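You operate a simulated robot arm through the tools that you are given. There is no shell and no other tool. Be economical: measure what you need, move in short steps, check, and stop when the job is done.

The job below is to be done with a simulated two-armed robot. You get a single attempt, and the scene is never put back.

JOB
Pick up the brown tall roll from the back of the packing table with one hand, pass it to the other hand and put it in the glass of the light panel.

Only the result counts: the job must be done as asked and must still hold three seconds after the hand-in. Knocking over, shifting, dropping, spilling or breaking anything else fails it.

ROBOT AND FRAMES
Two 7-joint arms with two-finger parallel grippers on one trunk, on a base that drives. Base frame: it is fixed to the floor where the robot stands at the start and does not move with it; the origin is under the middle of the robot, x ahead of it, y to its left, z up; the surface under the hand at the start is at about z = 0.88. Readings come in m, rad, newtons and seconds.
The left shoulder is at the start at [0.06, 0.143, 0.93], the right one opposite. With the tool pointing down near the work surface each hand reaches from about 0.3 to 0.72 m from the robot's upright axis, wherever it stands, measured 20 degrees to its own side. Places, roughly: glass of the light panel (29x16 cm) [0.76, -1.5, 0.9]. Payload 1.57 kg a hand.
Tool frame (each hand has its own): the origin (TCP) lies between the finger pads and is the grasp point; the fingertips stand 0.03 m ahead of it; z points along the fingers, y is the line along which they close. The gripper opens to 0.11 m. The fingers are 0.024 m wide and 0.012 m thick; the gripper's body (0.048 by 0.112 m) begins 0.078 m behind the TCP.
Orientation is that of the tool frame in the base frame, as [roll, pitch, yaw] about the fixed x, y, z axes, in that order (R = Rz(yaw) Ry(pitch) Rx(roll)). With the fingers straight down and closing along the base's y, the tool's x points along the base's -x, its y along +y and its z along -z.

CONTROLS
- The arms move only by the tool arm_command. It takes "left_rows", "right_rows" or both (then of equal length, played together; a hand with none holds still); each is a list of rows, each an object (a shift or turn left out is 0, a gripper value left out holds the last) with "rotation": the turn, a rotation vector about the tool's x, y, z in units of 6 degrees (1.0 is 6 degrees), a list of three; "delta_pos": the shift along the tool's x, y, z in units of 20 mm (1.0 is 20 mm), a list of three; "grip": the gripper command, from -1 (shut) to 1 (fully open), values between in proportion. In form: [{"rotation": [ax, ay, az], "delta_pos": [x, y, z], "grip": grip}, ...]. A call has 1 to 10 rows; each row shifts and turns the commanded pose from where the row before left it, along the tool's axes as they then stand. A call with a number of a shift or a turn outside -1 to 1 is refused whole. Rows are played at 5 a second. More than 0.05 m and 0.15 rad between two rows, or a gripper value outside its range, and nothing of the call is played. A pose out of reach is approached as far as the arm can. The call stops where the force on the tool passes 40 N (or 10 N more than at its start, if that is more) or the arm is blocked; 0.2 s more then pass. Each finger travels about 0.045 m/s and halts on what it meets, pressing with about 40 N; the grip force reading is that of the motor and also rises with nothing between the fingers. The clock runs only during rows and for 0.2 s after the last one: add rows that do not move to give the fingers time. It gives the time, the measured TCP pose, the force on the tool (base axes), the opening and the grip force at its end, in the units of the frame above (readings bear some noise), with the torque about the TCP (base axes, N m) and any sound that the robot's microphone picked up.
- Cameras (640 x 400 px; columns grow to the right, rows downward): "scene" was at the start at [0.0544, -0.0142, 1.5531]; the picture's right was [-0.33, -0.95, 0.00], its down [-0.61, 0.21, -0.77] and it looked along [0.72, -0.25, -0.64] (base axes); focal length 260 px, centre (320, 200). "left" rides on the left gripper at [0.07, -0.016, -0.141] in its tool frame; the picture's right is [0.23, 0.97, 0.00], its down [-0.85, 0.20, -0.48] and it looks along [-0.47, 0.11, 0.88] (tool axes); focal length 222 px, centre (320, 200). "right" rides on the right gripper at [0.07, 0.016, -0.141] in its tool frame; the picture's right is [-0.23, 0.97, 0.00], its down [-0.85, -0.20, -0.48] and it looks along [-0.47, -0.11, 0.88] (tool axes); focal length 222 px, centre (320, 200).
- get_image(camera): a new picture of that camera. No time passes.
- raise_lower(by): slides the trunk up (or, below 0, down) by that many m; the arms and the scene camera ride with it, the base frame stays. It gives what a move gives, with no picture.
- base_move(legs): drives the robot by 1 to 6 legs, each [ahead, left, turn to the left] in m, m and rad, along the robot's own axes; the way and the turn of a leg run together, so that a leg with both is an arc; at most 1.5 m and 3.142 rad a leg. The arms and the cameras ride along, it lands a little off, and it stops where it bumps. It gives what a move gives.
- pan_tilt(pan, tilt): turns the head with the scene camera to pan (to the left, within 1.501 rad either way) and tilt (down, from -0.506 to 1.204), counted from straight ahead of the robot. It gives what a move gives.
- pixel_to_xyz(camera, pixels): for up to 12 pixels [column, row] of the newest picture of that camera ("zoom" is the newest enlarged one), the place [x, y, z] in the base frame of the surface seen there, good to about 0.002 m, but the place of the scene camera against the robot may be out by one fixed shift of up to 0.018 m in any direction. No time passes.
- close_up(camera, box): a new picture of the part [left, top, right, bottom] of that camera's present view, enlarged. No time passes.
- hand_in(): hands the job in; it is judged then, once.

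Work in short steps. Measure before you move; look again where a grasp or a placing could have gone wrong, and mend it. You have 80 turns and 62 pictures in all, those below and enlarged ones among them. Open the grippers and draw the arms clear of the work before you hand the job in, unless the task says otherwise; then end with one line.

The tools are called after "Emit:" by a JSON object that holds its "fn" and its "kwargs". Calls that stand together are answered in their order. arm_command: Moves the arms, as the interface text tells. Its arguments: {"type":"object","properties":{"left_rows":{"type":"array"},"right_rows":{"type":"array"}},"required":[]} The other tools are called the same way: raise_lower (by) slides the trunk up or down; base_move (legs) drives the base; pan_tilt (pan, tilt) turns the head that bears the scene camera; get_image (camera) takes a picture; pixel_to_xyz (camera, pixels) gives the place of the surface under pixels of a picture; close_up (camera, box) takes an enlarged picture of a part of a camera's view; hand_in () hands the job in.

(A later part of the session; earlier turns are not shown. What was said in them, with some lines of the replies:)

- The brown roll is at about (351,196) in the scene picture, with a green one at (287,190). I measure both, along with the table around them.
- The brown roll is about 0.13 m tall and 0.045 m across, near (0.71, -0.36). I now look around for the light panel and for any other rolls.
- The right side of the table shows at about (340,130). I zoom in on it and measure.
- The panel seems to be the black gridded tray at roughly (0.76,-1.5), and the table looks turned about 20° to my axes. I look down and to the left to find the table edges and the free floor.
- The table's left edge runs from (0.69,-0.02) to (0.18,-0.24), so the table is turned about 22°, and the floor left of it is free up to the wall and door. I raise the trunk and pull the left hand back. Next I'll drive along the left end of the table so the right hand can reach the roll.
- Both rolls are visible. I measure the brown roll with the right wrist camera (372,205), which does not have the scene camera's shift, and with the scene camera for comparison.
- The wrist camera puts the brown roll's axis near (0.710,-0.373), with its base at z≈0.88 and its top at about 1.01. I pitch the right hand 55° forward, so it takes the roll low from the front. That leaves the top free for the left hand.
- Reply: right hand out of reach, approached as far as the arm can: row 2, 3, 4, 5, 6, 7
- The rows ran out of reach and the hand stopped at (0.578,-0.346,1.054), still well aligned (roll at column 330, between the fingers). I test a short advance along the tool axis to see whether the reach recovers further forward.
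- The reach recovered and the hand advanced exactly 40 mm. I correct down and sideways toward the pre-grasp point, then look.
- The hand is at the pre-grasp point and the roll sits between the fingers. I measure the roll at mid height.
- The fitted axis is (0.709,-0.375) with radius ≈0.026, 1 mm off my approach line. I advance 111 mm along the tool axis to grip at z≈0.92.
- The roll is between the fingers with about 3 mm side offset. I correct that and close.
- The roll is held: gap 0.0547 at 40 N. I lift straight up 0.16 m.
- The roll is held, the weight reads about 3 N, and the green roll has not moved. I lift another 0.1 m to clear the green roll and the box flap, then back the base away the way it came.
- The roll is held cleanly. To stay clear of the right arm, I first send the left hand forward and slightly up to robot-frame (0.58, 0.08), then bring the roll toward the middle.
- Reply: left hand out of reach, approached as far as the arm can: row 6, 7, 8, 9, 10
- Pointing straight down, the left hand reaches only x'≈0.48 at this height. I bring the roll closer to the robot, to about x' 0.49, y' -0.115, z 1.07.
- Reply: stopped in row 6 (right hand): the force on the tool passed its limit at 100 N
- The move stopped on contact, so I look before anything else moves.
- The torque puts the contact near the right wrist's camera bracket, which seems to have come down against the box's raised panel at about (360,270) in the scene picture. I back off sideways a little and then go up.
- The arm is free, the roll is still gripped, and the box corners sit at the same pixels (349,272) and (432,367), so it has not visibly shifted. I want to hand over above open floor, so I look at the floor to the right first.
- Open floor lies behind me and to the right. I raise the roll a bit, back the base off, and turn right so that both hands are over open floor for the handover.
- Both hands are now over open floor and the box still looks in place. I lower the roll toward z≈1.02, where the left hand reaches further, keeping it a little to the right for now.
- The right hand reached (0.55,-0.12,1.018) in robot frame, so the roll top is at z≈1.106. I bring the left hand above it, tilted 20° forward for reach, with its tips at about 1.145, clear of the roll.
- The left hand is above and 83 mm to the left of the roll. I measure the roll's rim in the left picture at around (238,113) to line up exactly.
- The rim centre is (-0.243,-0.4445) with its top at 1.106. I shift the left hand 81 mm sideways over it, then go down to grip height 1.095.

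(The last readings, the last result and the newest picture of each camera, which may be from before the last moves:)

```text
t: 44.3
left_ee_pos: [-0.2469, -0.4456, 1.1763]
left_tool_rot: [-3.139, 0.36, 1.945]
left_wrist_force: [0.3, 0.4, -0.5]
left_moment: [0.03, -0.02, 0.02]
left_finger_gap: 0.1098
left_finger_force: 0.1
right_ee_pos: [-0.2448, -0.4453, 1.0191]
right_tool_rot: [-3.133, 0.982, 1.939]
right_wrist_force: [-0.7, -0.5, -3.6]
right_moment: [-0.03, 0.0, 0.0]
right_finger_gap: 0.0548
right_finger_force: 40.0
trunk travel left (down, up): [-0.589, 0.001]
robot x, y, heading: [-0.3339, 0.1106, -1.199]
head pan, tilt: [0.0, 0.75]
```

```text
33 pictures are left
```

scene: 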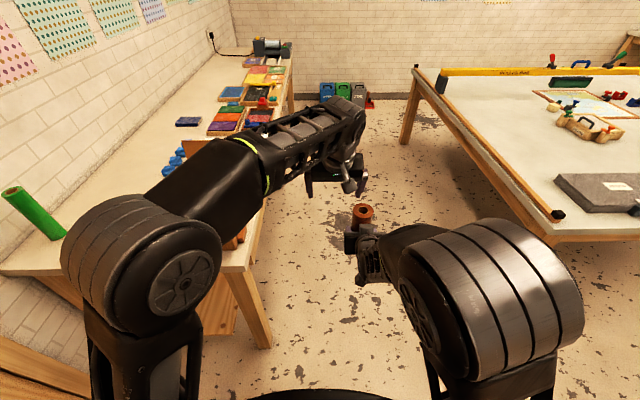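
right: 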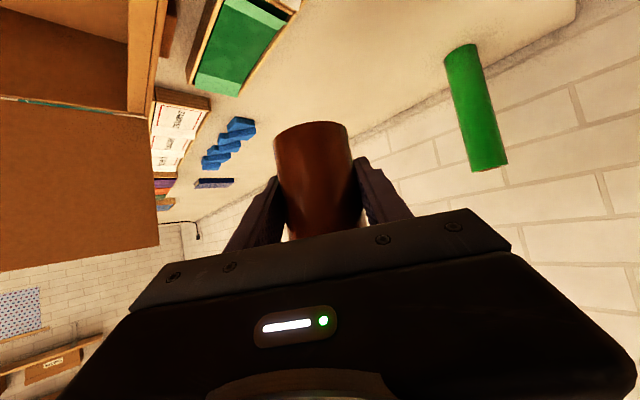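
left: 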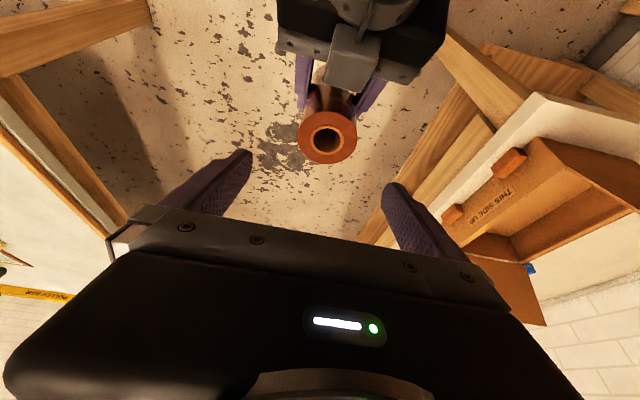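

The left hand is centred over the roll, about 4 mm off in y. I correct that and descend.

Emit:
{"fn": "arm_command", "kwargs": {"left_rows": [{"delta_pos": [0.18, 0.2, 0.49]}, {"delta_pos": [0.18, 0, 0.49]}, {"delta_pos": [0.18, 0, 0.49]}, {"delta_pos": [0.18, 0, 0.49]}, {"delta_pos": [0.18, 0, 0.49]}, {"delta_pos": [0.18, 0, 0.49]}, {"delta_pos": [0.18, 0, 0.49]}, {"delta_pos": [0.16, 0, 0.43]}]}}

Emit:
{"fn": "get_image", "kwargs": {"camera": "left"}}

Emit:
{"fn": "close_up", "kwargs": {"camera": "scene", "box": [270, 120, 450, 300]}}

```text
t: 46.1
left_ee_pos: [-0.2409, -0.4437, 1.0952]
left_tool_rot: [-3.136, 0.362, 1.947]
left_wrist_force: [0.6, 1.0, -0.6]
left_moment: [-0.03, -0.02, -0.02]
left_finger_gap: 0.11
left_finger_force: 0.0
right_ee_pos: [-0.2445, -0.4447, 1.0189]
right_tool_rot: [-3.135, 0.982, 1.937]
right_wrist_force: [0.3, 0.3, -3.9]
right_moment: [0.02, -0.01, 0.01]
right_finger_gap: 0.0547
right_finger_force: 39.8
trunk travel left (down, up): [-0.589, 0.001]
robot x, y, heading: [-0.3333, 0.1132, -1.199]
head pan, tilt: [0.0, 0.75]
```

```text
32 pictures are left
```

left: 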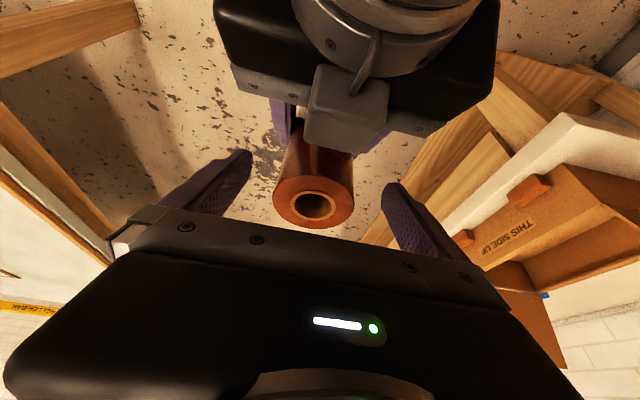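

```text
2.22 times, centred on (360, 210) of scene
```

zoom: 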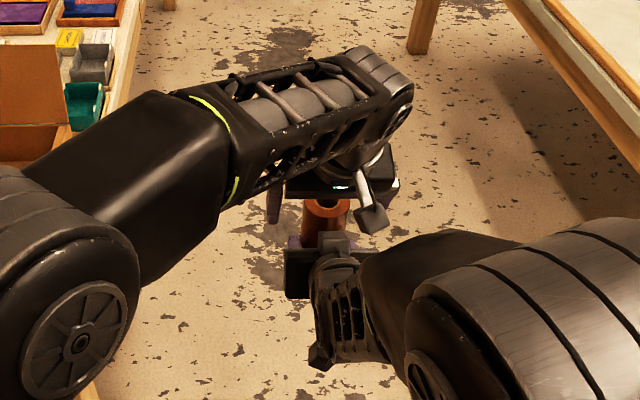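

The roll is between the left fingers. I close the left gripper.

Emit:
{"fn": "arm_command", "kwargs": {"left_rows": [{"grip": -1}, {"grip": -1}, {"grip": -1}, {"grip": -1}, {"grip": -1}, {"grip": -1}, {"grip": -1}, {"grip": -1}]}}

```text
t: 47.9
left_ee_pos: [-0.2425, -0.444, 1.0951]
left_tool_rot: [-3.132, 0.362, 1.945]
left_wrist_force: [-17.7, -11.4, -0.3]
left_moment: [-0.43, 0.52, -0.23]
left_finger_gap: 0.0547
left_finger_force: 40.0
right_ee_pos: [-0.2438, -0.4432, 1.0181]
right_tool_rot: [-3.133, 0.982, 1.944]
right_wrist_force: [17.4, 11.4, -1.4]
right_moment: [-0.47, 0.82, 0.24]
right_finger_gap: 0.0545
right_finger_force: 39.8
trunk travel left (down, up): [-0.589, 0.001]
robot x, y, heading: [-0.3331, 0.106, -1.201]
head pan, tilt: [0.0, 0.75]
```

Both hands hold the roll with about a 20 N side preload. I nudge the left hand 1 mm to relax it and then open the right gripper.

Emit:
{"fn": "arm_command", "kwargs": {"left_rows": [{"delta_pos": [0, -0.05, 0]}, {}]}}

Emit:
{"fn": "arm_command", "kwargs": {"right_rows": [{"grip": 0.5}, {"grip": 1}, {"grip": 1}, {"grip": 1}, {"grip": 1}, {"grip": 1}]}}

```text
t: 48.5
left_ee_pos: [-0.2425, -0.4429, 1.0947]
left_tool_rot: [-3.134, 0.359, 1.944]
left_wrist_force: [-18.9, -8.7, 0.9]
left_moment: [-0.04, 0.82, -0.45]
left_finger_gap: 0.0547
left_finger_force: 39.8
right_ee_pos: [-0.2433, -0.4445, 1.0197]
right_tool_rot: [-3.132, 0.982, 1.943]
right_wrist_force: [18.7, 8.6, -5.4]
right_moment: [-0.53, 0.6, 0.44]
right_finger_gap: 0.0546
right_finger_force: 40.1
trunk travel left (down, up): [-0.589, 0.001]
robot x, y, heading: [-0.334, 0.1096, -1.205]
head pan, tilt: [0.0, 0.75]
```

```text
t: 49.9
left_ee_pos: [-0.2417, -0.4429, 1.093]
left_tool_rot: [-3.135, 0.359, 1.946]
left_wrist_force: [0.0, -0.3, 0.7]
left_moment: [-0.03, 0.03, 0.0]
left_finger_gap: 0.0544
left_finger_force: 39.3
right_ee_pos: [-0.2436, -0.4456, 1.0188]
right_tool_rot: [-3.136, 0.982, 1.939]
right_wrist_force: [0.4, -0.8, -0.2]
right_moment: [0.0, 0.0, -0.01]
right_finger_gap: 0.1101
right_finger_force: 0.0
trunk travel left (down, up): [-0.589, 0.001]
robot x, y, heading: [-0.3324, 0.1102, -1.198]
head pan, tilt: [0.0, 0.75]
```

The right gripper is open, but the left force reads almost no weight, so I check with a picture.

Emit:
{"fn": "get_image", "kwargs": {"camera": "left"}}

Emit:
{"fn": "get_image", "kwargs": {"camera": "right"}}

```text
30 pictures are left
```

left: 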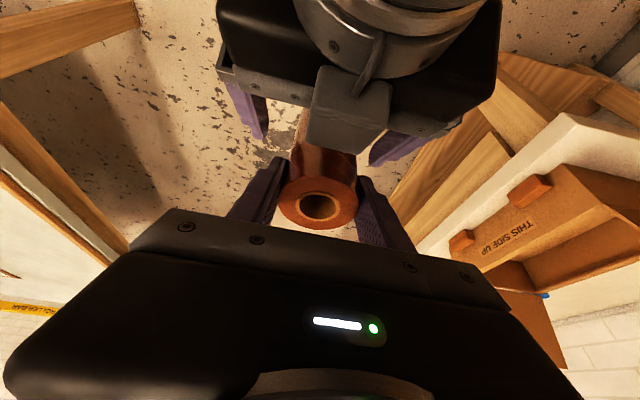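

```text
29 pictures are left
```

right: 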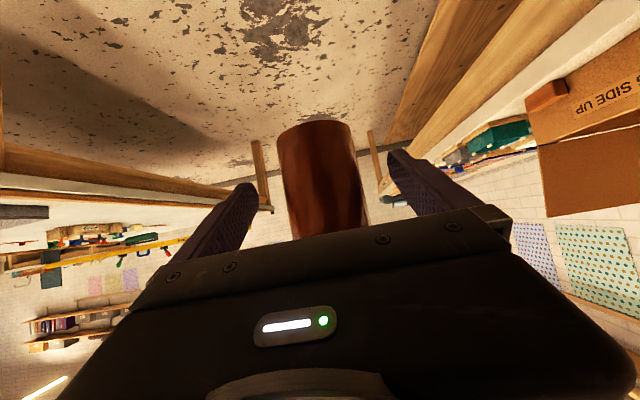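

The left hand holds the roll firmly and the right fingers are clear on both sides. I back the right hand out along its own axis in small steps.

Emit:
{"fn": "arm_command", "kwargs": {"right_rows": [{"delta_pos": [0, 0, -0.7]}, {"delta_pos": [0, 0, -0.7]}]}}

```text
t: 50.5
left_ee_pos: [-0.2418, -0.4434, 1.0944]
left_tool_rot: [-3.136, 0.36, 1.946]
left_wrist_force: [0.6, 0.9, 0.3]
left_moment: [0.01, 0.01, 0.0]
left_finger_gap: 0.0545
left_finger_force: 39.4
right_ee_pos: [-0.2521, -0.4215, 1.035]
right_tool_rot: [-3.135, 0.983, 1.94]
right_wrist_force: [-1.0, 0.0, -0.7]
right_moment: [0.01, 0.01, -0.02]
right_finger_gap: 0.1102
right_finger_force: 0.1
trunk travel left (down, up): [-0.589, 0.001]
robot x, y, heading: [-0.337, 0.108, -1.201]
head pan, tilt: [0.0, 0.75]
```

The hand is receding cleanly. I continue the same way.

Emit:
{"fn": "arm_command", "kwargs": {"right_rows": [{"delta_pos": [0, 0, -0.7]}, {"delta_pos": [0, 0, -0.7]}, {"delta_pos": [0, 0, -0.7]}]}}

Emit:
{"fn": "get_image", "kwargs": {"camera": "left"}}

```text
t: 51.3
left_ee_pos: [-0.2422, -0.4423, 1.0947]
left_tool_rot: [-3.136, 0.357, 1.946]
left_wrist_force: [0.4, -0.3, -0.1]
left_moment: [0.02, -0.02, -0.01]
left_finger_gap: 0.0547
left_finger_force: 40.6
right_ee_pos: [-0.2603, -0.3938, 1.0604]
right_tool_rot: [-3.134, 0.979, 1.94]
right_wrist_force: [-0.1, 0.1, -0.1]
right_moment: [0.01, -0.01, 0.01]
right_finger_gap: 0.1099
right_finger_force: 0.0
right hand out of reach, approached as far as the arm can: row 3
trunk travel left (down, up): [-0.589, 0.001]
robot x, y, heading: [-0.3329, 0.1132, -1.203]
head pan, tilt: [0.0, 0.75]
```

```text
28 pictures are left
```

left: 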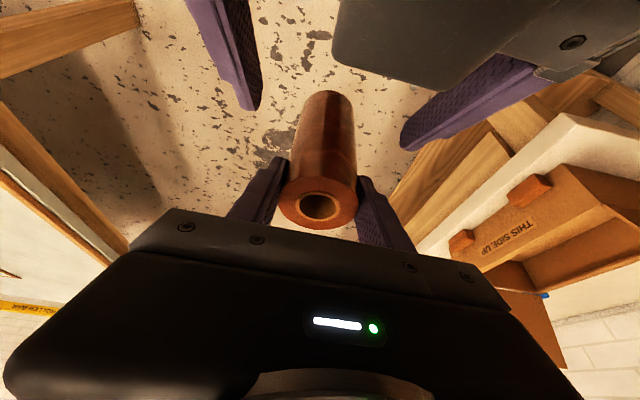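

The right fingertips have just cleared the roll but the hand can't go straight back further. I move the right hand straight down below the roll's bottom (z≈0.977) with the fingers still either side of it.

Emit:
{"fn": "arm_command", "kwargs": {"right_rows": [{"delta_pos": [0.832, 0, 0.555]}, {"delta_pos": [0.832, 0, 0.555]}, {"delta_pos": [0.832, 0, 0.555]}]}}

```text
t: 52.1
left_ee_pos: [-0.2424, -0.4438, 1.0952]
left_tool_rot: [-3.14, 0.36, 1.947]
left_wrist_force: [0.4, -0.4, -0.9]
left_moment: [0.07, -0.02, 0.02]
left_finger_gap: 0.0548
left_finger_force: 40.5
right_ee_pos: [-0.2569, -0.399, 1.0006]
right_tool_rot: [-3.134, 0.981, 1.938]
right_wrist_force: [0.3, -1.0, -0.6]
right_moment: [-0.01, 0.01, -0.01]
right_finger_gap: 0.1099
right_finger_force: 0.0
right hand out of reach, approached as far as the arm can: row 1
trunk travel left (down, up): [-0.589, 0.001]
robot x, y, heading: [-0.3319, 0.1096, -1.199]
head pan, tilt: [0.0, 0.75]
```

That worked. I continue down 0.1 m, then move right.

Emit:
{"fn": "arm_command", "kwargs": {"right_rows": [{"delta_pos": [0.832, 0, 0.555]}, {"delta_pos": [0.832, 0, 0.555]}, {"delta_pos": [0.832, 0, 0.555]}, {"delta_pos": [0.832, 0, 0.555]}, {"delta_pos": [0.832, 0, 0.555]}]}}

Emit:
{"fn": "get_image", "kwargs": {"camera": "left"}}

```text
t: 53.3
left_ee_pos: [-0.2406, -0.4446, 1.0954]
left_tool_rot: [-3.137, 0.359, 1.945]
left_wrist_force: [-0.1, 0.7, 0.4]
left_moment: [0.03, 0.02, 0.02]
left_finger_gap: 0.0547
left_finger_force: 39.6
right_ee_pos: [-0.2588, -0.3976, 0.9013]
right_tool_rot: [-3.136, 0.983, 1.937]
right_wrist_force: [-0.5, -0.6, 0.5]
right_moment: [0.0, 0.01, 0.01]
right_finger_gap: 0.1097
right_finger_force: 0.0
trunk travel left (down, up): [-0.589, 0.001]
robot x, y, heading: [-0.3317, 0.1108, -1.206]
head pan, tilt: [0.0, 0.75]
```

```text
27 pictures are left
```

left: 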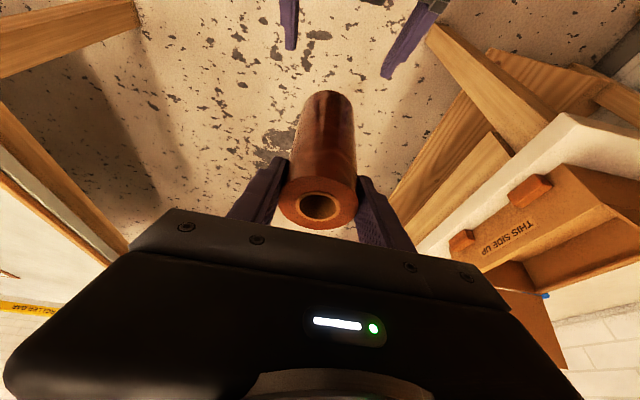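

The right hand is below the roll and clear of it. I move it 0.2 m to the right, then raise it back for the drive.

Emit:
{"fn": "arm_command", "kwargs": {"right_rows": [{"delta_pos": [0, -1, 0]}, {"delta_pos": [0, -1, 0]}, {"delta_pos": [0, -1, 0]}, {"delta_pos": [0, -1, 0]}, {"delta_pos": [0, -1, 0]}, {"delta_pos": [0, -1, 0]}, {"delta_pos": [0, -1, 0]}, {"delta_pos": [0, -1, 0]}, {"delta_pos": [0, -1, 0]}, {"delta_pos": [0, -1, 0]}]}}

Emit:
{"fn": "arm_command", "kwargs": {"right_rows": [{"delta_pos": [-0.832, 0, -0.555]}, {"delta_pos": [-0.832, 0, -0.555]}, {"delta_pos": [-0.832, 0, -0.555]}, {"delta_pos": [-0.832, 0, -0.555]}, {"delta_pos": [-0.832, 0, -0.555]}, {"delta_pos": [-0.832, 0, -0.555]}, {"delta_pos": [-0.832, 0, -0.555]}, {"delta_pos": [-0.832, 0, -0.555]}, {"delta_pos": [-0.832, 0, -0.555]}, {"delta_pos": [-0.832, 0, -0.555]}]}}

Emit:
{"fn": "get_image", "kwargs": {"camera": "scene"}}

```text
t: 55.5
left_ee_pos: [-0.2425, -0.4433, 1.0943]
left_tool_rot: [-3.139, 0.361, 1.944]
left_wrist_force: [0.3, -0.7, 1.3]
left_moment: [0.05, -0.01, 0.03]
left_finger_gap: 0.0545
left_finger_force: 40.2
right_ee_pos: [-0.4473, -0.467, 0.9]
right_tool_rot: [-3.134, 0.981, 1.939]
right_wrist_force: [-0.3, 0.2, 0.4]
right_moment: [-0.03, 0.01, 0.05]
right_finger_gap: 0.1103
right_finger_force: 0.0
trunk travel left (down, up): [-0.589, 0.001]
robot x, y, heading: [-0.3355, 0.1048, -1.203]
head pan, tilt: [0.0, 0.75]
```

```text
t: 57.7
left_ee_pos: [-0.2413, -0.4424, 1.0936]
left_tool_rot: [-3.137, 0.361, 1.946]
left_wrist_force: [-0.1, -0.7, 1.1]
left_moment: [0.01, -0.01, 0.02]
left_finger_gap: 0.0545
left_finger_force: 40.1
right_ee_pos: [-0.4443, -0.4675, 1.1022]
right_tool_rot: [-3.134, 0.981, 1.94]
right_wrist_force: [-0.3, 0.1, 0.3]
right_moment: [0.02, 0.0, -0.01]
right_finger_gap: 0.11
right_finger_force: 0.2
trunk travel left (down, up): [-0.589, 0.001]
robot x, y, heading: [-0.3281, 0.1098, -1.202]
head pan, tilt: [0.0, 0.75]
```

```text
26 pictures are left
```

scene: 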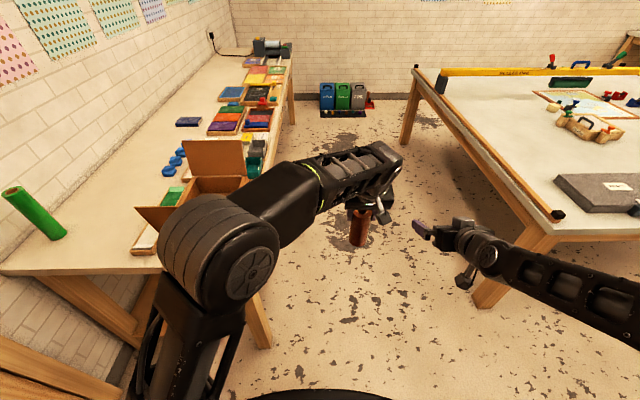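

The handover is done: the roll hangs in the left hand and the right hand is empty. Before driving down the aisle I measure the table's front edge and the panel area.

Emit:
{"fn": "close_up", "kwargs": {"camera": "scene", "box": [190, 40, 310, 160]}}

Emit:
{"fn": "pixel_to_xyz", "kwargs": {"camera": "scene", "pixels": [[291, 80], [284, 110], [276, 132], [270, 150], [262, 91], [255, 104], [554, 215], [480, 140], [417, 75], [230, 142], [400, 143], [480, 300]]}}

```text
3.33 times, centred on (250, 100) of scene
```

zoom: 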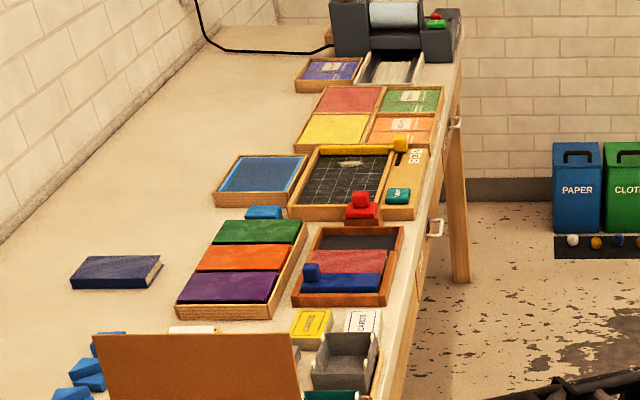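

```text
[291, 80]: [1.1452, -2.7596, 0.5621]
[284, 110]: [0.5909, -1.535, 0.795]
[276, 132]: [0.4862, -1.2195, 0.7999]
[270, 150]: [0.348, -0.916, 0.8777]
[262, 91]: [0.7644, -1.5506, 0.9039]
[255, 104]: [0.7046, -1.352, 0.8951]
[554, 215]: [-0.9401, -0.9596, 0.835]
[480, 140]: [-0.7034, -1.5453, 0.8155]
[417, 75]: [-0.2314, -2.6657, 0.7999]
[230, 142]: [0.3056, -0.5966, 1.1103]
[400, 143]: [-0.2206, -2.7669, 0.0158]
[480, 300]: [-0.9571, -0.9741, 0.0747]
```

The table's front edge runs from (0.18,-0.24) to (0.59,-1.54), and the aisle is about 1.2 m wide. I drive down it parallel to the edge at a safe distance.

Emit:
{"fn": "base_move", "kwargs": {"legs": [[0, -0.12, -0.06], [1.3, 0, 0]]}}

Emit:
{"fn": "pan_tilt", "kwargs": {"pan": 0.7, "tilt": 0.7}}

Emit:
{"fn": "get_image", "kwargs": {"camera": "scene"}}

```text
t: 65.1
left_ee_pos: [0.0028, -1.746, 1.095]
left_tool_rot: [-3.137, 0.358, 1.879]
left_wrist_force: [0.1, -0.3, 0.4]
left_moment: [0.04, 0.04, 0.0]
left_finger_gap: 0.0546
left_finger_force: 39.8
right_ee_pos: [-0.2008, -1.7563, 1.1017]
right_tool_rot: [-3.133, 0.982, 1.872]
right_wrist_force: [0.6, -0.3, 0.1]
right_moment: [0.02, 0.0, 0.02]
right_finger_gap: 0.1099
right_finger_force: 0.1
trunk travel left (down, up): [-0.589, 0.001]
robot x, y, heading: [-0.0504, -1.1892, -1.265]
head pan, tilt: [0.0, 0.75]
```

```text
t: 66.2
left_ee_pos: [0.0009, -1.7466, 1.0936]
left_tool_rot: [-3.136, 0.359, 1.878]
left_wrist_force: [0.4, 0.8, -0.1]
left_moment: [-0.01, -0.04, -0.01]
left_finger_gap: 0.0546
left_finger_force: 40.0
right_ee_pos: [-0.2015, -1.7561, 1.1011]
right_tool_rot: [-3.135, 0.982, 1.871]
right_wrist_force: [-0.4, 0.4, -0.9]
right_moment: [0.01, -0.03, -0.03]
right_finger_gap: 0.11
right_finger_force: 0.0
trunk travel left (down, up): [-0.589, 0.001]
robot x, y, heading: [-0.0478, -1.1896, -1.271]
head pan, tilt: [0.7, 0.7]
```

```text
24 pictures are left
```

scene: 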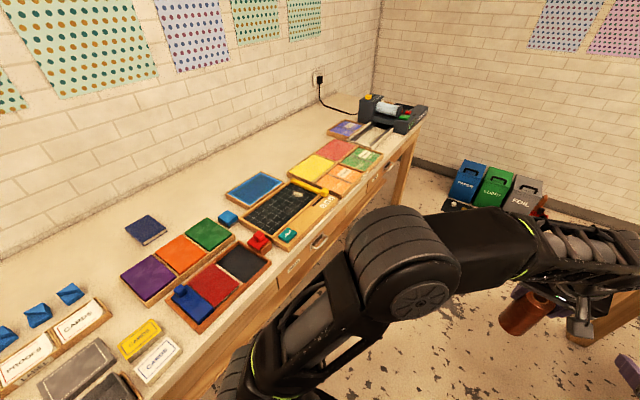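

Now I have a good view of the panel area. I zoom in and measure both framed candidates: the black grid at about (280,208) and the blue frame at about (254,186).

Emit:
{"fn": "close_up", "kwargs": {"camera": "scene", "box": [200, 130, 392, 260]}}

Emit:
{"fn": "pixel_to_xyz", "kwargs": {"camera": "scene", "pixels": [[280, 208], [288, 185], [320, 200], [275, 235], [247, 218], [254, 186], [228, 192], [262, 174], [282, 184], [250, 199], [258, 240], [300, 195]]}}

```text
3.08 times, centred on (296, 195) of scene
```

zoom: 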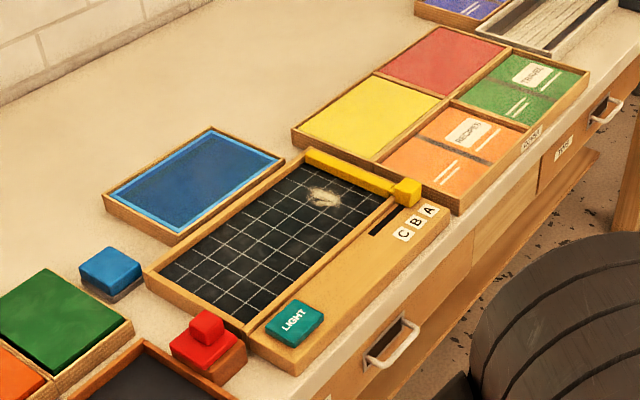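

```text
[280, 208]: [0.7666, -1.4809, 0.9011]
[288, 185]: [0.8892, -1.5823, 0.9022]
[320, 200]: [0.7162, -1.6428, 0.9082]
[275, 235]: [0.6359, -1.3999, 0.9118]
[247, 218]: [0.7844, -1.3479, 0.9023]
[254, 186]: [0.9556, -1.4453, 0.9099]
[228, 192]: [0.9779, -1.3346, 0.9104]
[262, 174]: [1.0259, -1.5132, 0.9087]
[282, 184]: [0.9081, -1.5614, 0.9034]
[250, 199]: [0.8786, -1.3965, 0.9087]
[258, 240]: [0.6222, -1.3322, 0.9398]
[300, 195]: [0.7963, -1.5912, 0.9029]
```

The panel with the "LIGHT" switch is the black gridded glass, centred near (0.765,-1.49) at z≈0.902. A yellow slider and some fluff occupy its far end, so I aim for the clear middle, about (0.757,-1.465). I recentre and raise the left hand, then drive on and turn to face the panel.

Emit:
{"fn": "arm_command", "kwargs": {"left_rows": [{"delta_pos": [0.04, 0.85, -0.28]}, {"delta_pos": [0.04, 0.85, -0.28]}, {"delta_pos": [0.04, 0.85, -0.28]}, {"delta_pos": [0.04, 0.85, -0.28]}, {"delta_pos": [0.04, 0.85, -0.28]}, {"delta_pos": [0.04, 0.85, -0.28]}, {"delta_pos": [0.04, 0.85, -0.28]}, {"delta_pos": [0.04, 0.85, -0.28]}, {"delta_pos": [0.04, 0.85, -0.28]}, {"delta_pos": [0.04, 0.85, -0.28]}]}}

Emit:
{"fn": "base_move", "kwargs": {"legs": [[0.557, 0, 0], [0, 0, 1.578]]}}

Emit:
{"fn": "pan_tilt", "kwargs": {"pan": 0.0, "tilt": 0.8}}

Emit:
{"fn": "get_image", "kwargs": {"camera": "scene"}}

```text
t: 68.4
left_ee_pos: [0.1562, -1.6693, 1.1439]
left_tool_rot: [-3.136, 0.36, 1.877]
left_wrist_force: [0.6, -0.4, -3.7]
left_moment: [0.01, 0.02, -0.01]
left_finger_gap: 0.0548
left_finger_force: 39.8
right_ee_pos: [-0.2025, -1.7553, 1.102]
right_tool_rot: [-3.132, 0.984, 1.873]
right_wrist_force: [0.1, -0.6, 1.0]
right_moment: [0.02, -0.03, -0.01]
right_finger_gap: 0.1098
right_finger_force: 0.2
trunk travel left (down, up): [-0.589, 0.001]
robot x, y, heading: [-0.0496, -1.1876, -1.262]
head pan, tilt: [0.7, 0.7]
```

```text
t: 75.4
left_ee_pos: [0.5881, -1.4951, 1.1442]
left_tool_rot: [-3.136, 0.359, -2.809]
left_wrist_force: [0.6, -0.2, -4.5]
left_moment: [-0.01, 0.02, 0.04]
left_finger_gap: 0.0544
left_finger_force: 39.9
right_ee_pos: [0.6854, -1.8487, 1.1013]
right_tool_rot: [-3.133, 0.983, -2.816]
right_wrist_force: [-0.1, -0.2, -0.6]
right_moment: [-0.01, 0.0, -0.02]
right_finger_gap: 0.1099
right_finger_force: 0.0
trunk travel left (down, up): [-0.589, 0.001]
robot x, y, heading: [0.1105, -1.7114, 0.327]
head pan, tilt: [0.7, 0.7]
```

```text
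t: 76.5
left_ee_pos: [0.5879, -1.4942, 1.1432]
left_tool_rot: [-3.137, 0.361, -2.811]
left_wrist_force: [-0.7, 0.1, -2.8]
left_moment: [-0.01, 0.04, 0.05]
left_finger_gap: 0.0547
left_finger_force: 40.0
right_ee_pos: [0.685, -1.8492, 1.1012]
right_tool_rot: [-3.135, 0.981, -2.813]
right_wrist_force: [-0.4, 0.8, -0.4]
right_moment: [-0.04, -0.01, -0.01]
right_finger_gap: 0.1099
right_finger_force: 0.1
trunk travel left (down, up): [-0.589, 0.001]
robot x, y, heading: [0.1107, -1.7108, 0.328]
head pan, tilt: [0.0, 0.799]
```

```text
22 pictures are left
```

scene: 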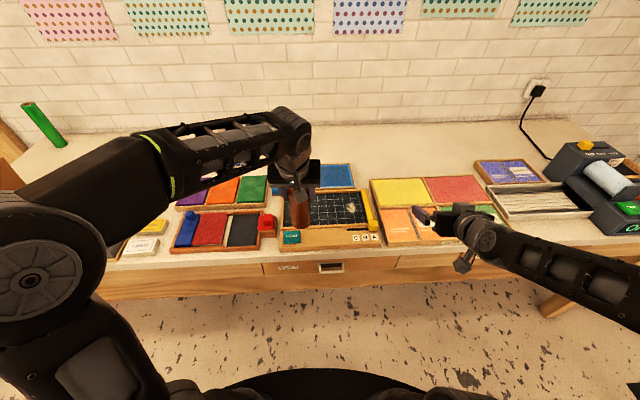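

All is well: the weight reads 3–4 N, and the roll hangs just in front of the panel. I measure the glass with the left wrist camera.

Emit:
{"fn": "get_image", "kwargs": {"camera": "left"}}

Emit:
{"fn": "close_up", "kwargs": {"camera": "scene", "box": [250, 150, 410, 260]}}

Emit:
{"fn": "pixel_to_xyz", "kwargs": {"camera": "scene", "pixels": [[330, 210], [315, 222], [362, 220], [360, 197], [345, 215], [375, 225], [285, 205]]}}

```text
21 pictures are left
```

left: 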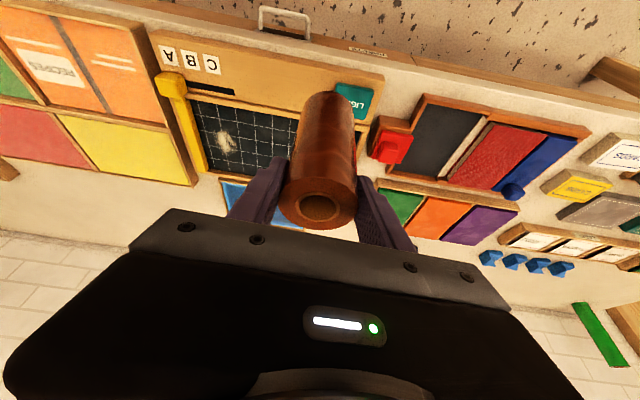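

```text
3.64 times, centred on (330, 205) of scene
```

zoom: 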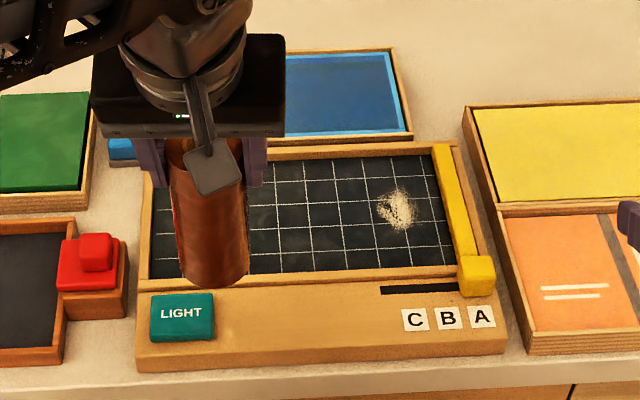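

```text
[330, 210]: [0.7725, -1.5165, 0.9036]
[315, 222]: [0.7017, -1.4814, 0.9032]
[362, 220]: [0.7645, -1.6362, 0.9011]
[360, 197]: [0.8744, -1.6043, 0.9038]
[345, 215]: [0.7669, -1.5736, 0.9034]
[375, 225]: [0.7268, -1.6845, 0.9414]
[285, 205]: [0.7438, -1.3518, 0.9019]
```

I take wrist-camera points on the glass, which avoid the scene-camera shift: corners near (193,105), (205,170) and the near edge next to the roll.

Emit:
{"fn": "pixel_to_xyz", "kwargs": {"camera": "left", "pixels": [[196, 108], [207, 166], [290, 118], [250, 112], [270, 140], [272, 172], [225, 140], [180, 125], [358, 98], [395, 140], [362, 150]]}}

```text
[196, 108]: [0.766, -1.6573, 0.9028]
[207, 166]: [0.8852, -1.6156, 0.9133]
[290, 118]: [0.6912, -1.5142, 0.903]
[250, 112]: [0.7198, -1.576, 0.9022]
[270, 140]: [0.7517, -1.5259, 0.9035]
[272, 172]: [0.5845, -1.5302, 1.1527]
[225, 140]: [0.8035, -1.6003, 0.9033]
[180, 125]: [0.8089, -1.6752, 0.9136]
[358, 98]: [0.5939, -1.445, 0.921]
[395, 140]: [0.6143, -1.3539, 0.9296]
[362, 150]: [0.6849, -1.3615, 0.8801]
```

The wrist camera puts the glass centre at about (0.768,-1.507), matching the brief. My target is (0.755,-1.475), which is clear of the fluff and the slider. The left hand is at (0.588,-1.495), so I drive the base 0.165 ahead and 0.035 right.

Emit:
{"fn": "base_move", "kwargs": {"legs": [[0.165, -0.035, 0]]}}

Emit:
{"fn": "get_image", "kwargs": {"camera": "left"}}

Emit:
{"fn": "get_image", "kwargs": {"camera": "scene"}}

```text
t: 78.0
left_ee_pos: [0.7595, -1.471, 1.1432]
left_tool_rot: [-3.139, 0.357, -2.81]
left_wrist_force: [0.0, 0.1, -4.2]
left_moment: [0.0, 0.05, 0.04]
left_finger_gap: 0.0546
left_finger_force: 40.1
right_ee_pos: [0.8562, -1.8278, 1.1007]
right_tool_rot: [-3.134, 0.98, -2.815]
right_wrist_force: [0.0, -0.4, 0.0]
right_moment: [0.0, 0.01, 0.02]
right_finger_gap: 0.1098
right_finger_force: 0.1
trunk travel left (down, up): [-0.589, 0.001]
robot x, y, heading: [0.2833, -1.6917, 0.333]
head pan, tilt: [0.0, 0.799]
```

```text
19 pictures are left
```

left: 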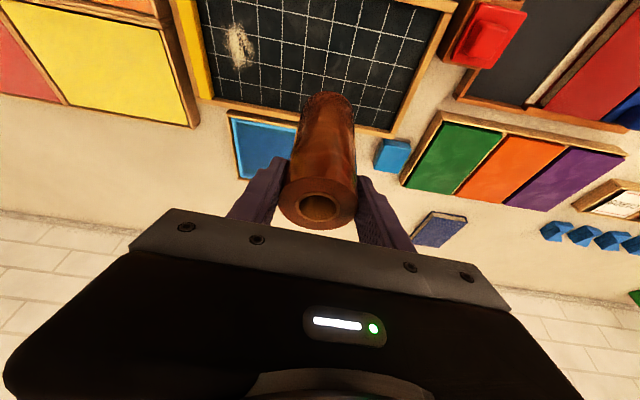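

```text
18 pictures are left
```

scene: 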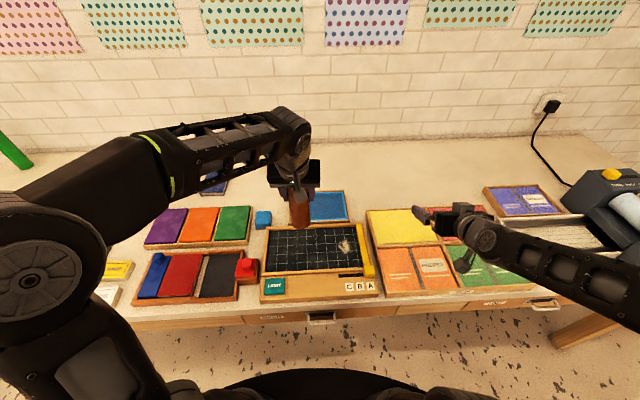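

The roll is above the panel. I measure the glass corners with the left camera and check the roll's tilt from its visible ends.

Emit:
{"fn": "pixel_to_xyz", "kwargs": {"camera": "left", "pixels": [[392, 127], [440, 12], [214, 95], [202, 10], [238, 45], [330, 60], [265, 80], [303, 222], [335, 222], [318, 228], [322, 100], [400, 50]]}}

```text
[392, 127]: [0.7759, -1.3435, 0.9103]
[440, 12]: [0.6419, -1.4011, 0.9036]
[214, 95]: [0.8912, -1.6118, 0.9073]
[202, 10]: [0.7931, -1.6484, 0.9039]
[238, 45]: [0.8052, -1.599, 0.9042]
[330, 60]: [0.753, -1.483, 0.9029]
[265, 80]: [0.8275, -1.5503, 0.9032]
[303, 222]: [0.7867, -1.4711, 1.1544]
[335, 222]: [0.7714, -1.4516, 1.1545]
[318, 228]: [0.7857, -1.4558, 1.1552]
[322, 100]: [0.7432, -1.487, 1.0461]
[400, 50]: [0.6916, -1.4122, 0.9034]
```

The glass spans about (0.642,-1.401) to (0.890,-1.612), with its centre at (0.766,-1.506), so the roll at (0.760,-1.471) is well inside. I lower 0.10 m first, and check the roll's uprightness with surface points along its length.

Emit:
{"fn": "pixel_to_xyz", "kwargs": {"camera": "left", "pixels": [[305, 105], [305, 130], [303, 160], [325, 105], [324, 130], [323, 160], [345, 105], [347, 130], [349, 160], [327, 96]]}}

Emit:
{"fn": "arm_command", "kwargs": {"left_rows": [{"delta_pos": [0.35, 0, 0.937]}, {"delta_pos": [0.35, 0, 0.937]}, {"delta_pos": [0.35, 0, 0.937]}, {"delta_pos": [0.35, 0, 0.937]}, {"delta_pos": [0.35, 0, 0.937]}]}}

```text
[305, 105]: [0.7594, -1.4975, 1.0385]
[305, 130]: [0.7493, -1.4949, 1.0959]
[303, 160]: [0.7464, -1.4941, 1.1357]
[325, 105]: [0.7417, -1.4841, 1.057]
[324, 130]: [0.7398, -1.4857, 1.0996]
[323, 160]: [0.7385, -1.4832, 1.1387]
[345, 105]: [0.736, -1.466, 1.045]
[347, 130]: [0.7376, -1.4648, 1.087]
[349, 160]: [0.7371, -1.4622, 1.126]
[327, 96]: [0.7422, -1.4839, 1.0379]
```

```text
t: 79.2
left_ee_pos: [0.7589, -1.4735, 1.0441]
left_tool_rot: [-3.138, 0.359, -2.811]
left_wrist_force: [0.2, -0.9, -3.4]
left_moment: [-0.03, 0.02, -0.01]
left_finger_gap: 0.0548
left_finger_force: 39.4
right_ee_pos: [0.8551, -1.8293, 1.101]
right_tool_rot: [-3.136, 0.982, -2.817]
right_wrist_force: [-0.3, -0.1, 0.4]
right_moment: [-0.01, -0.02, 0.01]
right_finger_gap: 0.1099
right_finger_force: 0.1
trunk travel left (down, up): [-0.589, 0.001]
robot x, y, heading: [0.2849, -1.6873, 0.326]
head pan, tilt: [0.0, 0.799]
```

The surface points show the top leaning about 1–2° toward the robot. I rotate 1.2° to set the roll upright and lower it 16 mm.

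Emit:
{"fn": "arm_command", "kwargs": {"left_rows": [{"rotation": [0, 0.2, 0]}, {"delta_pos": [0.14, 0, 0.375]}, {"delta_pos": [0.14, 0, 0.375]}]}}

Emit:
{"fn": "get_image", "kwargs": {"camera": "left"}}

Emit:
{"fn": "close_up", "kwargs": {"camera": "scene", "box": [240, 170, 390, 310]}}

```text
t: 80.0
left_ee_pos: [0.7581, -1.4746, 1.0282]
left_tool_rot: [-3.136, 0.337, -2.81]
left_wrist_force: [0.6, -0.4, -4.1]
left_moment: [0.0, 0.02, -0.03]
left_finger_gap: 0.0545
left_finger_force: 39.9
right_ee_pos: [0.8556, -1.8287, 1.1009]
right_tool_rot: [-3.135, 0.983, -2.815]
right_wrist_force: [0.4, 0.5, -0.2]
right_moment: [0.01, -0.03, 0.03]
right_finger_gap: 0.1102
right_finger_force: 0.1
trunk travel left (down, up): [-0.589, 0.001]
robot x, y, heading: [0.285, -1.6944, 0.33]
head pan, tilt: [0.0, 0.799]
```

```text
17 pictures are left
```

left: 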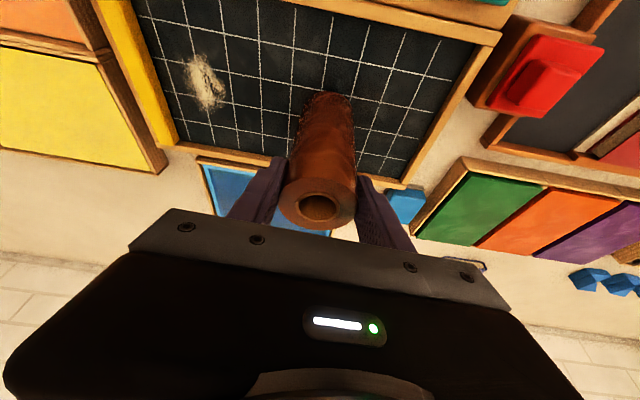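

```text
2.86 times, centred on (315, 240) of scene
```

zoom: 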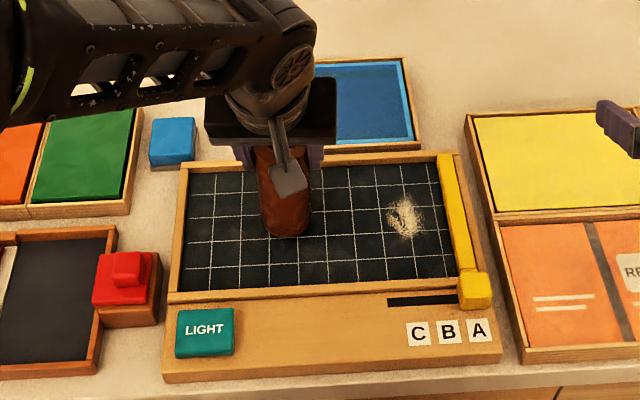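

The roll is about 8 mm above the glass and well inside it. I lower it in 1–2 mm steps and watch the force.

Emit:
{"fn": "arm_command", "kwargs": {"left_rows": [{"delta_pos": [0.033, 0, 0.094]}, {"delta_pos": [0.033, 0, 0.094]}, {"delta_pos": [0.033, 0, 0.094]}]}}

Emit:
{"fn": "arm_command", "kwargs": {"left_rows": [{"delta_pos": [0.017, 0, 0.047]}, {}]}}

```text
t: 80.8
left_ee_pos: [0.7586, -1.4739, 1.0226]
left_tool_rot: [-3.139, 0.339, -2.809]
left_wrist_force: [-0.1, 0.1, -2.9]
left_moment: [-0.04, -0.01, -0.03]
left_finger_gap: 0.0548
left_finger_force: 40.0
right_ee_pos: [0.8555, -1.8278, 1.1005]
right_tool_rot: [-3.134, 0.983, -2.816]
right_wrist_force: [0.0, -0.4, -0.1]
right_moment: [0.01, 0.01, 0.0]
right_finger_gap: 0.1103
right_finger_force: 0.1
trunk travel left (down, up): [-0.589, 0.001]
robot x, y, heading: [0.2811, -1.6924, 0.33]
head pan, tilt: [0.0, 0.799]
```

```text
t: 81.4
left_ee_pos: [0.7572, -1.473, 1.0203]
left_tool_rot: [-3.137, 0.338, -2.809]
left_wrist_force: [0.9, 0.2, -3.6]
left_moment: [0.04, 0.0, -0.01]
left_finger_gap: 0.0546
left_finger_force: 39.9
right_ee_pos: [0.8552, -1.8279, 1.101]
right_tool_rot: [-3.133, 0.983, -2.817]
right_wrist_force: [0.4, 0.2, -0.1]
right_moment: [0.01, 0.0, 0.0]
right_finger_gap: 0.1101
right_finger_force: 0.0
trunk travel left (down, up): [-0.589, 0.001]
robot x, y, heading: [0.2868, -1.6917, 0.332]
head pan, tilt: [0.0, 0.799]
```

No contact yet, so I keep stepping 1 mm at a time.

Emit:
{"fn": "arm_command", "kwargs": {"left_rows": [{"delta_pos": [0.017, 0, 0.047]}, {}]}}

Emit:
{"fn": "arm_command", "kwargs": {"left_rows": [{"delta_pos": [0.017, 0, 0.047]}, {}]}}

Emit:
{"fn": "arm_command", "kwargs": {"left_rows": [{"delta_pos": [0.017, 0, 0.047]}, {}]}}

```text
t: 82.0
left_ee_pos: [0.7587, -1.4739, 1.0219]
left_tool_rot: [-3.138, 0.341, -2.81]
left_wrist_force: [-0.4, -0.6, 0.6]
left_moment: [0.1, 0.02, -0.02]
left_finger_gap: 0.0545
left_finger_force: 39.5
right_ee_pos: [0.8552, -1.8301, 1.1016]
right_tool_rot: [-3.135, 0.985, -2.815]
right_wrist_force: [0.2, -0.8, 0.1]
right_moment: [0.04, -0.02, 0.0]
right_finger_gap: 0.11
right_finger_force: 0.0
trunk travel left (down, up): [-0.589, 0.001]
robot x, y, heading: [0.2852, -1.6927, 0.331]
head pan, tilt: [0.0, 0.799]
```

```text
t: 82.6
left_ee_pos: [0.7577, -1.4746, 1.0208]
left_tool_rot: [-3.136, 0.342, -2.811]
left_wrist_force: [-1.5, 1.3, 12.1]
left_moment: [0.37, 0.38, 0.0]
left_finger_gap: 0.0546
left_finger_force: 39.9
right_ee_pos: [0.8546, -1.8278, 1.1024]
right_tool_rot: [-3.134, 0.982, -2.816]
right_wrist_force: [-0.1, 0.6, 0.2]
right_moment: [0.0, -0.02, -0.02]
right_finger_gap: 0.1101
right_finger_force: 0.0
trunk travel left (down, up): [-0.589, 0.001]
robot x, y, heading: [0.2803, -1.6938, 0.33]
head pan, tilt: [0.0, 0.799]
```

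```text
t: 83.2
left_ee_pos: [0.7578, -1.4735, 1.0207]
left_tool_rot: [-3.134, 0.343, -2.812]
left_wrist_force: [0.6, 1.3, 23.6]
left_moment: [0.38, 0.35, -0.03]
left_finger_gap: 0.0547
left_finger_force: 39.9
right_ee_pos: [0.8534, -1.8286, 1.102]
right_tool_rot: [-3.135, 0.983, -2.815]
right_wrist_force: [-0.4, -0.4, -0.1]
right_moment: [0.0, -0.01, 0.04]
right_finger_gap: 0.1104
right_finger_force: 0.1
trunk travel left (down, up): [-0.589, 0.001]
robot x, y, heading: [0.2833, -1.6906, 0.328]
head pan, tilt: [0.0, 0.799]
```

The roll is standing on the glass (force up 24 N). I ease off 1.5 mm and open the left gripper gradually.

Emit:
{"fn": "arm_command", "kwargs": {"left_rows": [{"delta_pos": [-0.025, 0, -0.07]}, {}, {"grip": 0.03}, {"grip": 0.1}, {"grip": 0.2}, {"grip": 0.4}, {"grip": 0.7}, {"grip": 0.7}]}}

Emit:
{"fn": "get_image", "kwargs": {"camera": "left"}}

```text
t: 85.0
left_ee_pos: [0.7591, -1.4727, 1.0194]
left_tool_rot: [-3.137, 0.338, -2.809]
left_wrist_force: [0.5, 0.3, 1.5]
left_moment: [0.02, 0.02, 0.0]
left_finger_gap: 0.0933
left_finger_force: 0.0
right_ee_pos: [0.855, -1.8284, 1.1017]
right_tool_rot: [-3.134, 0.983, -2.815]
right_wrist_force: [1.3, 0.0, 0.8]
right_moment: [0.01, 0.02, 0.03]
right_finger_gap: 0.11
right_finger_force: 0.1
trunk travel left (down, up): [-0.589, 0.001]
robot x, y, heading: [0.2843, -1.695, 0.328]
head pan, tilt: [0.0, 0.799]
```

```text
15 pictures are left
```

left: 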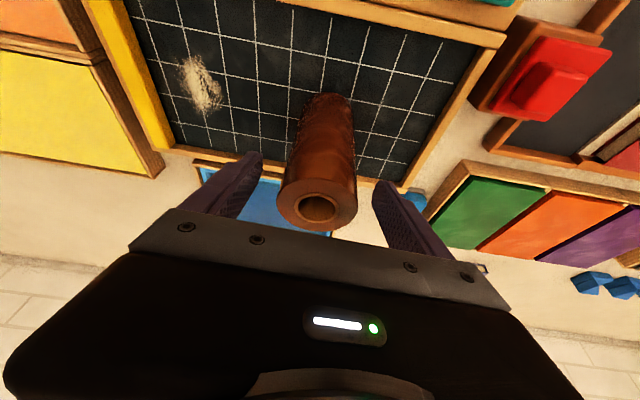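

The roll stands free between the open fingers. I open fully and withdraw straight up.

Emit:
{"fn": "arm_command", "kwargs": {"left_rows": [{"grip": 1}, {"grip": 1}, {"delta_pos": [-0.166, 0, -0.472]}, {"delta_pos": [-0.332, 0, -0.943]}, {"delta_pos": [-0.332, 0, -0.943]}, {"delta_pos": [-0.332, 0, -0.943]}, {"delta_pos": [-0.332, 0, -0.943]}, {"delta_pos": [-0.332, 0, -0.943]}]}}

Emit:
{"fn": "get_image", "kwargs": {"camera": "left"}}

```text
t: 86.8
left_ee_pos: [0.7578, -1.4737, 1.1293]
left_tool_rot: [-3.136, 0.339, -2.811]
left_wrist_force: [-0.1, 0.7, 0.1]
left_moment: [-0.01, -0.01, 0.01]
left_finger_gap: 0.1101
left_finger_force: 0.2
right_ee_pos: [0.8541, -1.8281, 1.1015]
right_tool_rot: [-3.135, 0.983, -2.816]
right_wrist_force: [0.1, 1.1, -0.3]
right_moment: [-0.02, -0.02, -0.02]
right_finger_gap: 0.1098
right_finger_force: 0.0
trunk travel left (down, up): [-0.589, 0.001]
robot x, y, heading: [0.2835, -1.6917, 0.33]
head pan, tilt: [0.0, 0.799]
```

```text
14 pictures are left
```

left: 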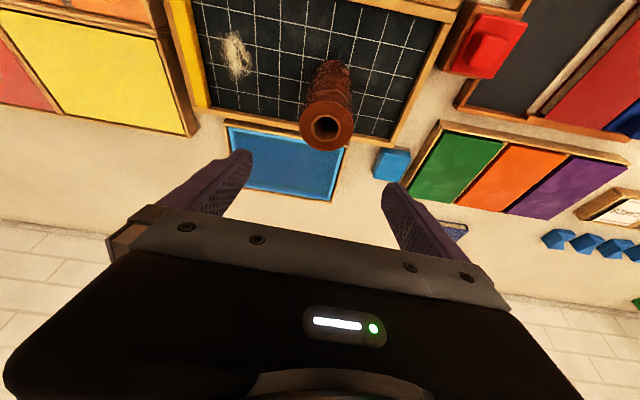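

The hand is clear above the standing roll, with tips about 7 cm over its top. I back the base away and take a final look.

Emit:
{"fn": "base_move", "kwargs": {"legs": [[-0.22, 0, 0]]}}

Emit:
{"fn": "get_image", "kwargs": {"camera": "scene"}}

Emit:
{"fn": "close_up", "kwargs": {"camera": "scene", "box": [240, 130, 400, 270]}}

```text
t: 88.5
left_ee_pos: [0.5487, -1.5413, 1.1293]
left_tool_rot: [-3.137, 0.34, -2.804]
left_wrist_force: [-0.9, -1.0, 0.0]
left_moment: [0.01, -0.03, 0.01]
left_finger_gap: 0.1099
left_finger_force: 0.1
right_ee_pos: [0.6481, -1.895, 1.101]
right_tool_rot: [-3.136, 0.982, -2.808]
right_wrist_force: [0.9, 0.1, 0.5]
right_moment: [0.02, -0.02, 0.02]
right_finger_gap: 0.11
right_finger_force: 0.0
trunk travel left (down, up): [-0.589, 0.001]
robot x, y, heading: [0.0766, -1.7674, 0.336]
head pan, tilt: [0.0, 0.799]
```

```text
13 pictures are left
```

scene: 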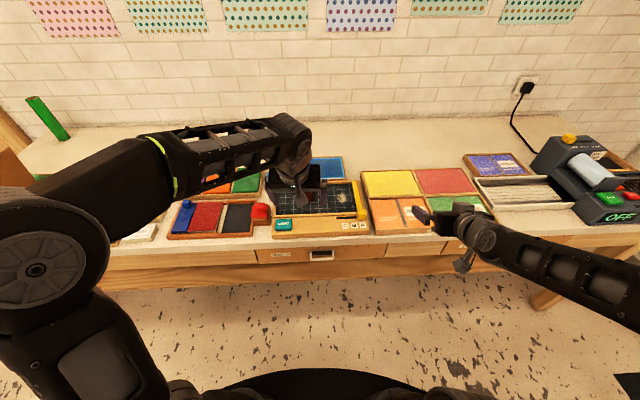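

```text
2.86 times, centred on (320, 200) of scene
```

zoom: 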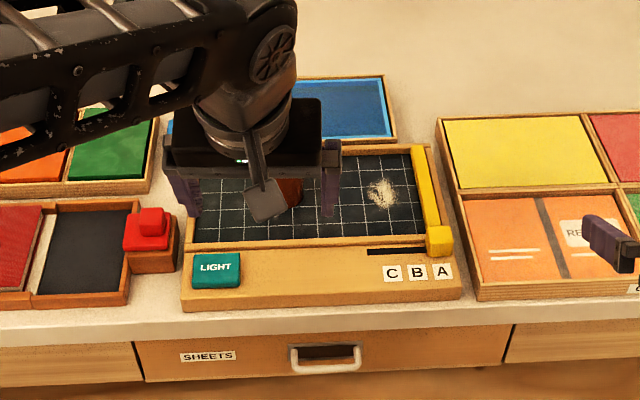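

The left hand hides the roll in the scene view, so I check it with the left camera.

Emit:
{"fn": "base_move", "kwargs": {"legs": [[-0.12, 0, 0]]}}

Emit:
{"fn": "get_image", "kwargs": {"camera": "left"}}

Emit:
{"fn": "get_image", "kwargs": {"camera": "scene"}}

```text
t: 89.7
left_ee_pos: [0.4338, -1.581, 1.1298]
left_tool_rot: [-3.135, 0.338, -2.799]
left_wrist_force: [-0.1, -0.9, 0.2]
left_moment: [-0.03, -0.01, -0.02]
left_finger_gap: 0.1099
left_finger_force: 0.2
right_ee_pos: [0.5337, -1.9342, 1.1021]
right_tool_rot: [-3.135, 0.983, -2.806]
right_wrist_force: [0.2, -1.3, 1.1]
right_moment: [0.01, 0.0, 0.04]
right_finger_gap: 0.1098
right_finger_force: 0.1
trunk travel left (down, up): [-0.589, 0.001]
robot x, y, heading: [-0.0395, -1.804, 0.333]
head pan, tilt: [0.0, 0.799]
```

```text
11 pictures are left
```

left: 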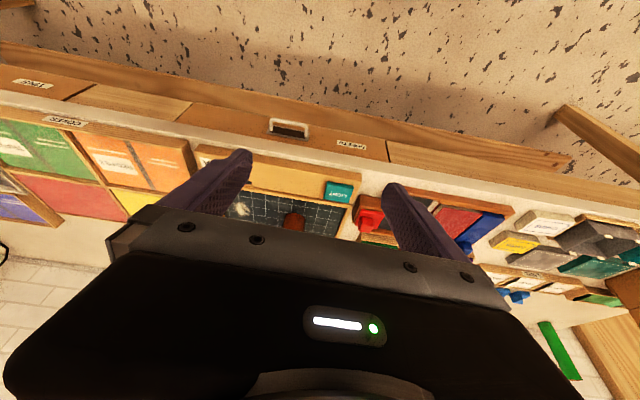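

```text
10 pictures are left
```

scene: 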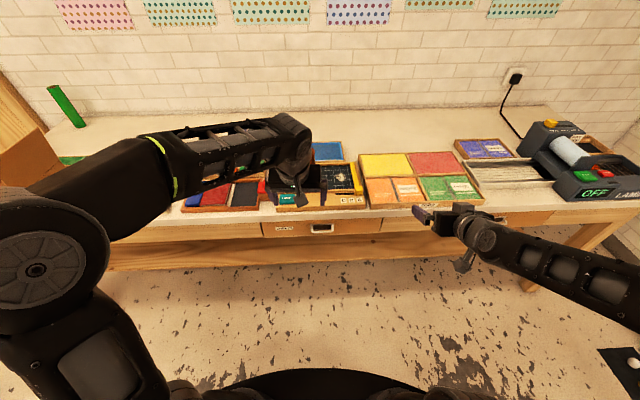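

The left picture shows the roll standing on the glass at about (293,222). I swing the left hand aside for one clear final view.

Emit:
{"fn": "arm_command", "kwargs": {"left_rows": [{"delta_pos": [0, 1, 0]}, {"delta_pos": [0, 1, 0]}, {"delta_pos": [0, 1, 0]}, {"delta_pos": [0, 1, 0]}, {"delta_pos": [0, 1, 0]}, {"delta_pos": [0, 1, 0]}, {"delta_pos": [0, 1, 0]}, {"delta_pos": [0, 1, 0]}]}}

Emit:
{"fn": "close_up", "kwargs": {"camera": "scene", "box": [200, 110, 420, 250]}}

```text
t: 91.5
left_ee_pos: [0.382, -1.4298, 1.1273]
left_tool_rot: [-3.136, 0.338, -2.8]
left_wrist_force: [-0.9, -0.2, 0.1]
left_moment: [0.02, 0.02, 0.0]
left_finger_gap: 0.1101
left_finger_force: 0.1
right_ee_pos: [0.5359, -1.9338, 1.1013]
right_tool_rot: [-3.131, 0.982, -2.806]
right_wrist_force: [0.5, 0.8, -0.2]
right_moment: [-0.02, 0.0, 0.0]
right_finger_gap: 0.11
right_finger_force: 0.1
trunk travel left (down, up): [-0.589, 0.001]
robot x, y, heading: [-0.0395, -1.8035, 0.336]
head pan, tilt: [0.0, 0.799]
```

```text
2.86 times, centred on (310, 180) of scene
```

zoom: 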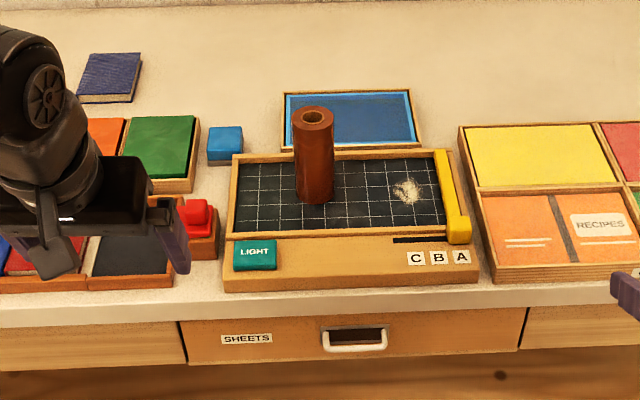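

The brown roll stands upright inside the glass, everything near it is untouched, and both hands are open and clear. I hand in.

Emit:
{"fn": "hand_in", "kwargs": {}}

```text
The job is handed in.
```

The brown roll was picked up with the right hand, passed to the left and now stands upright on the glass of the light panel; on the way the right wrist bumped the cardboard box (a brief contact of about 100 N), and I could see no shift of the box in the pictures.
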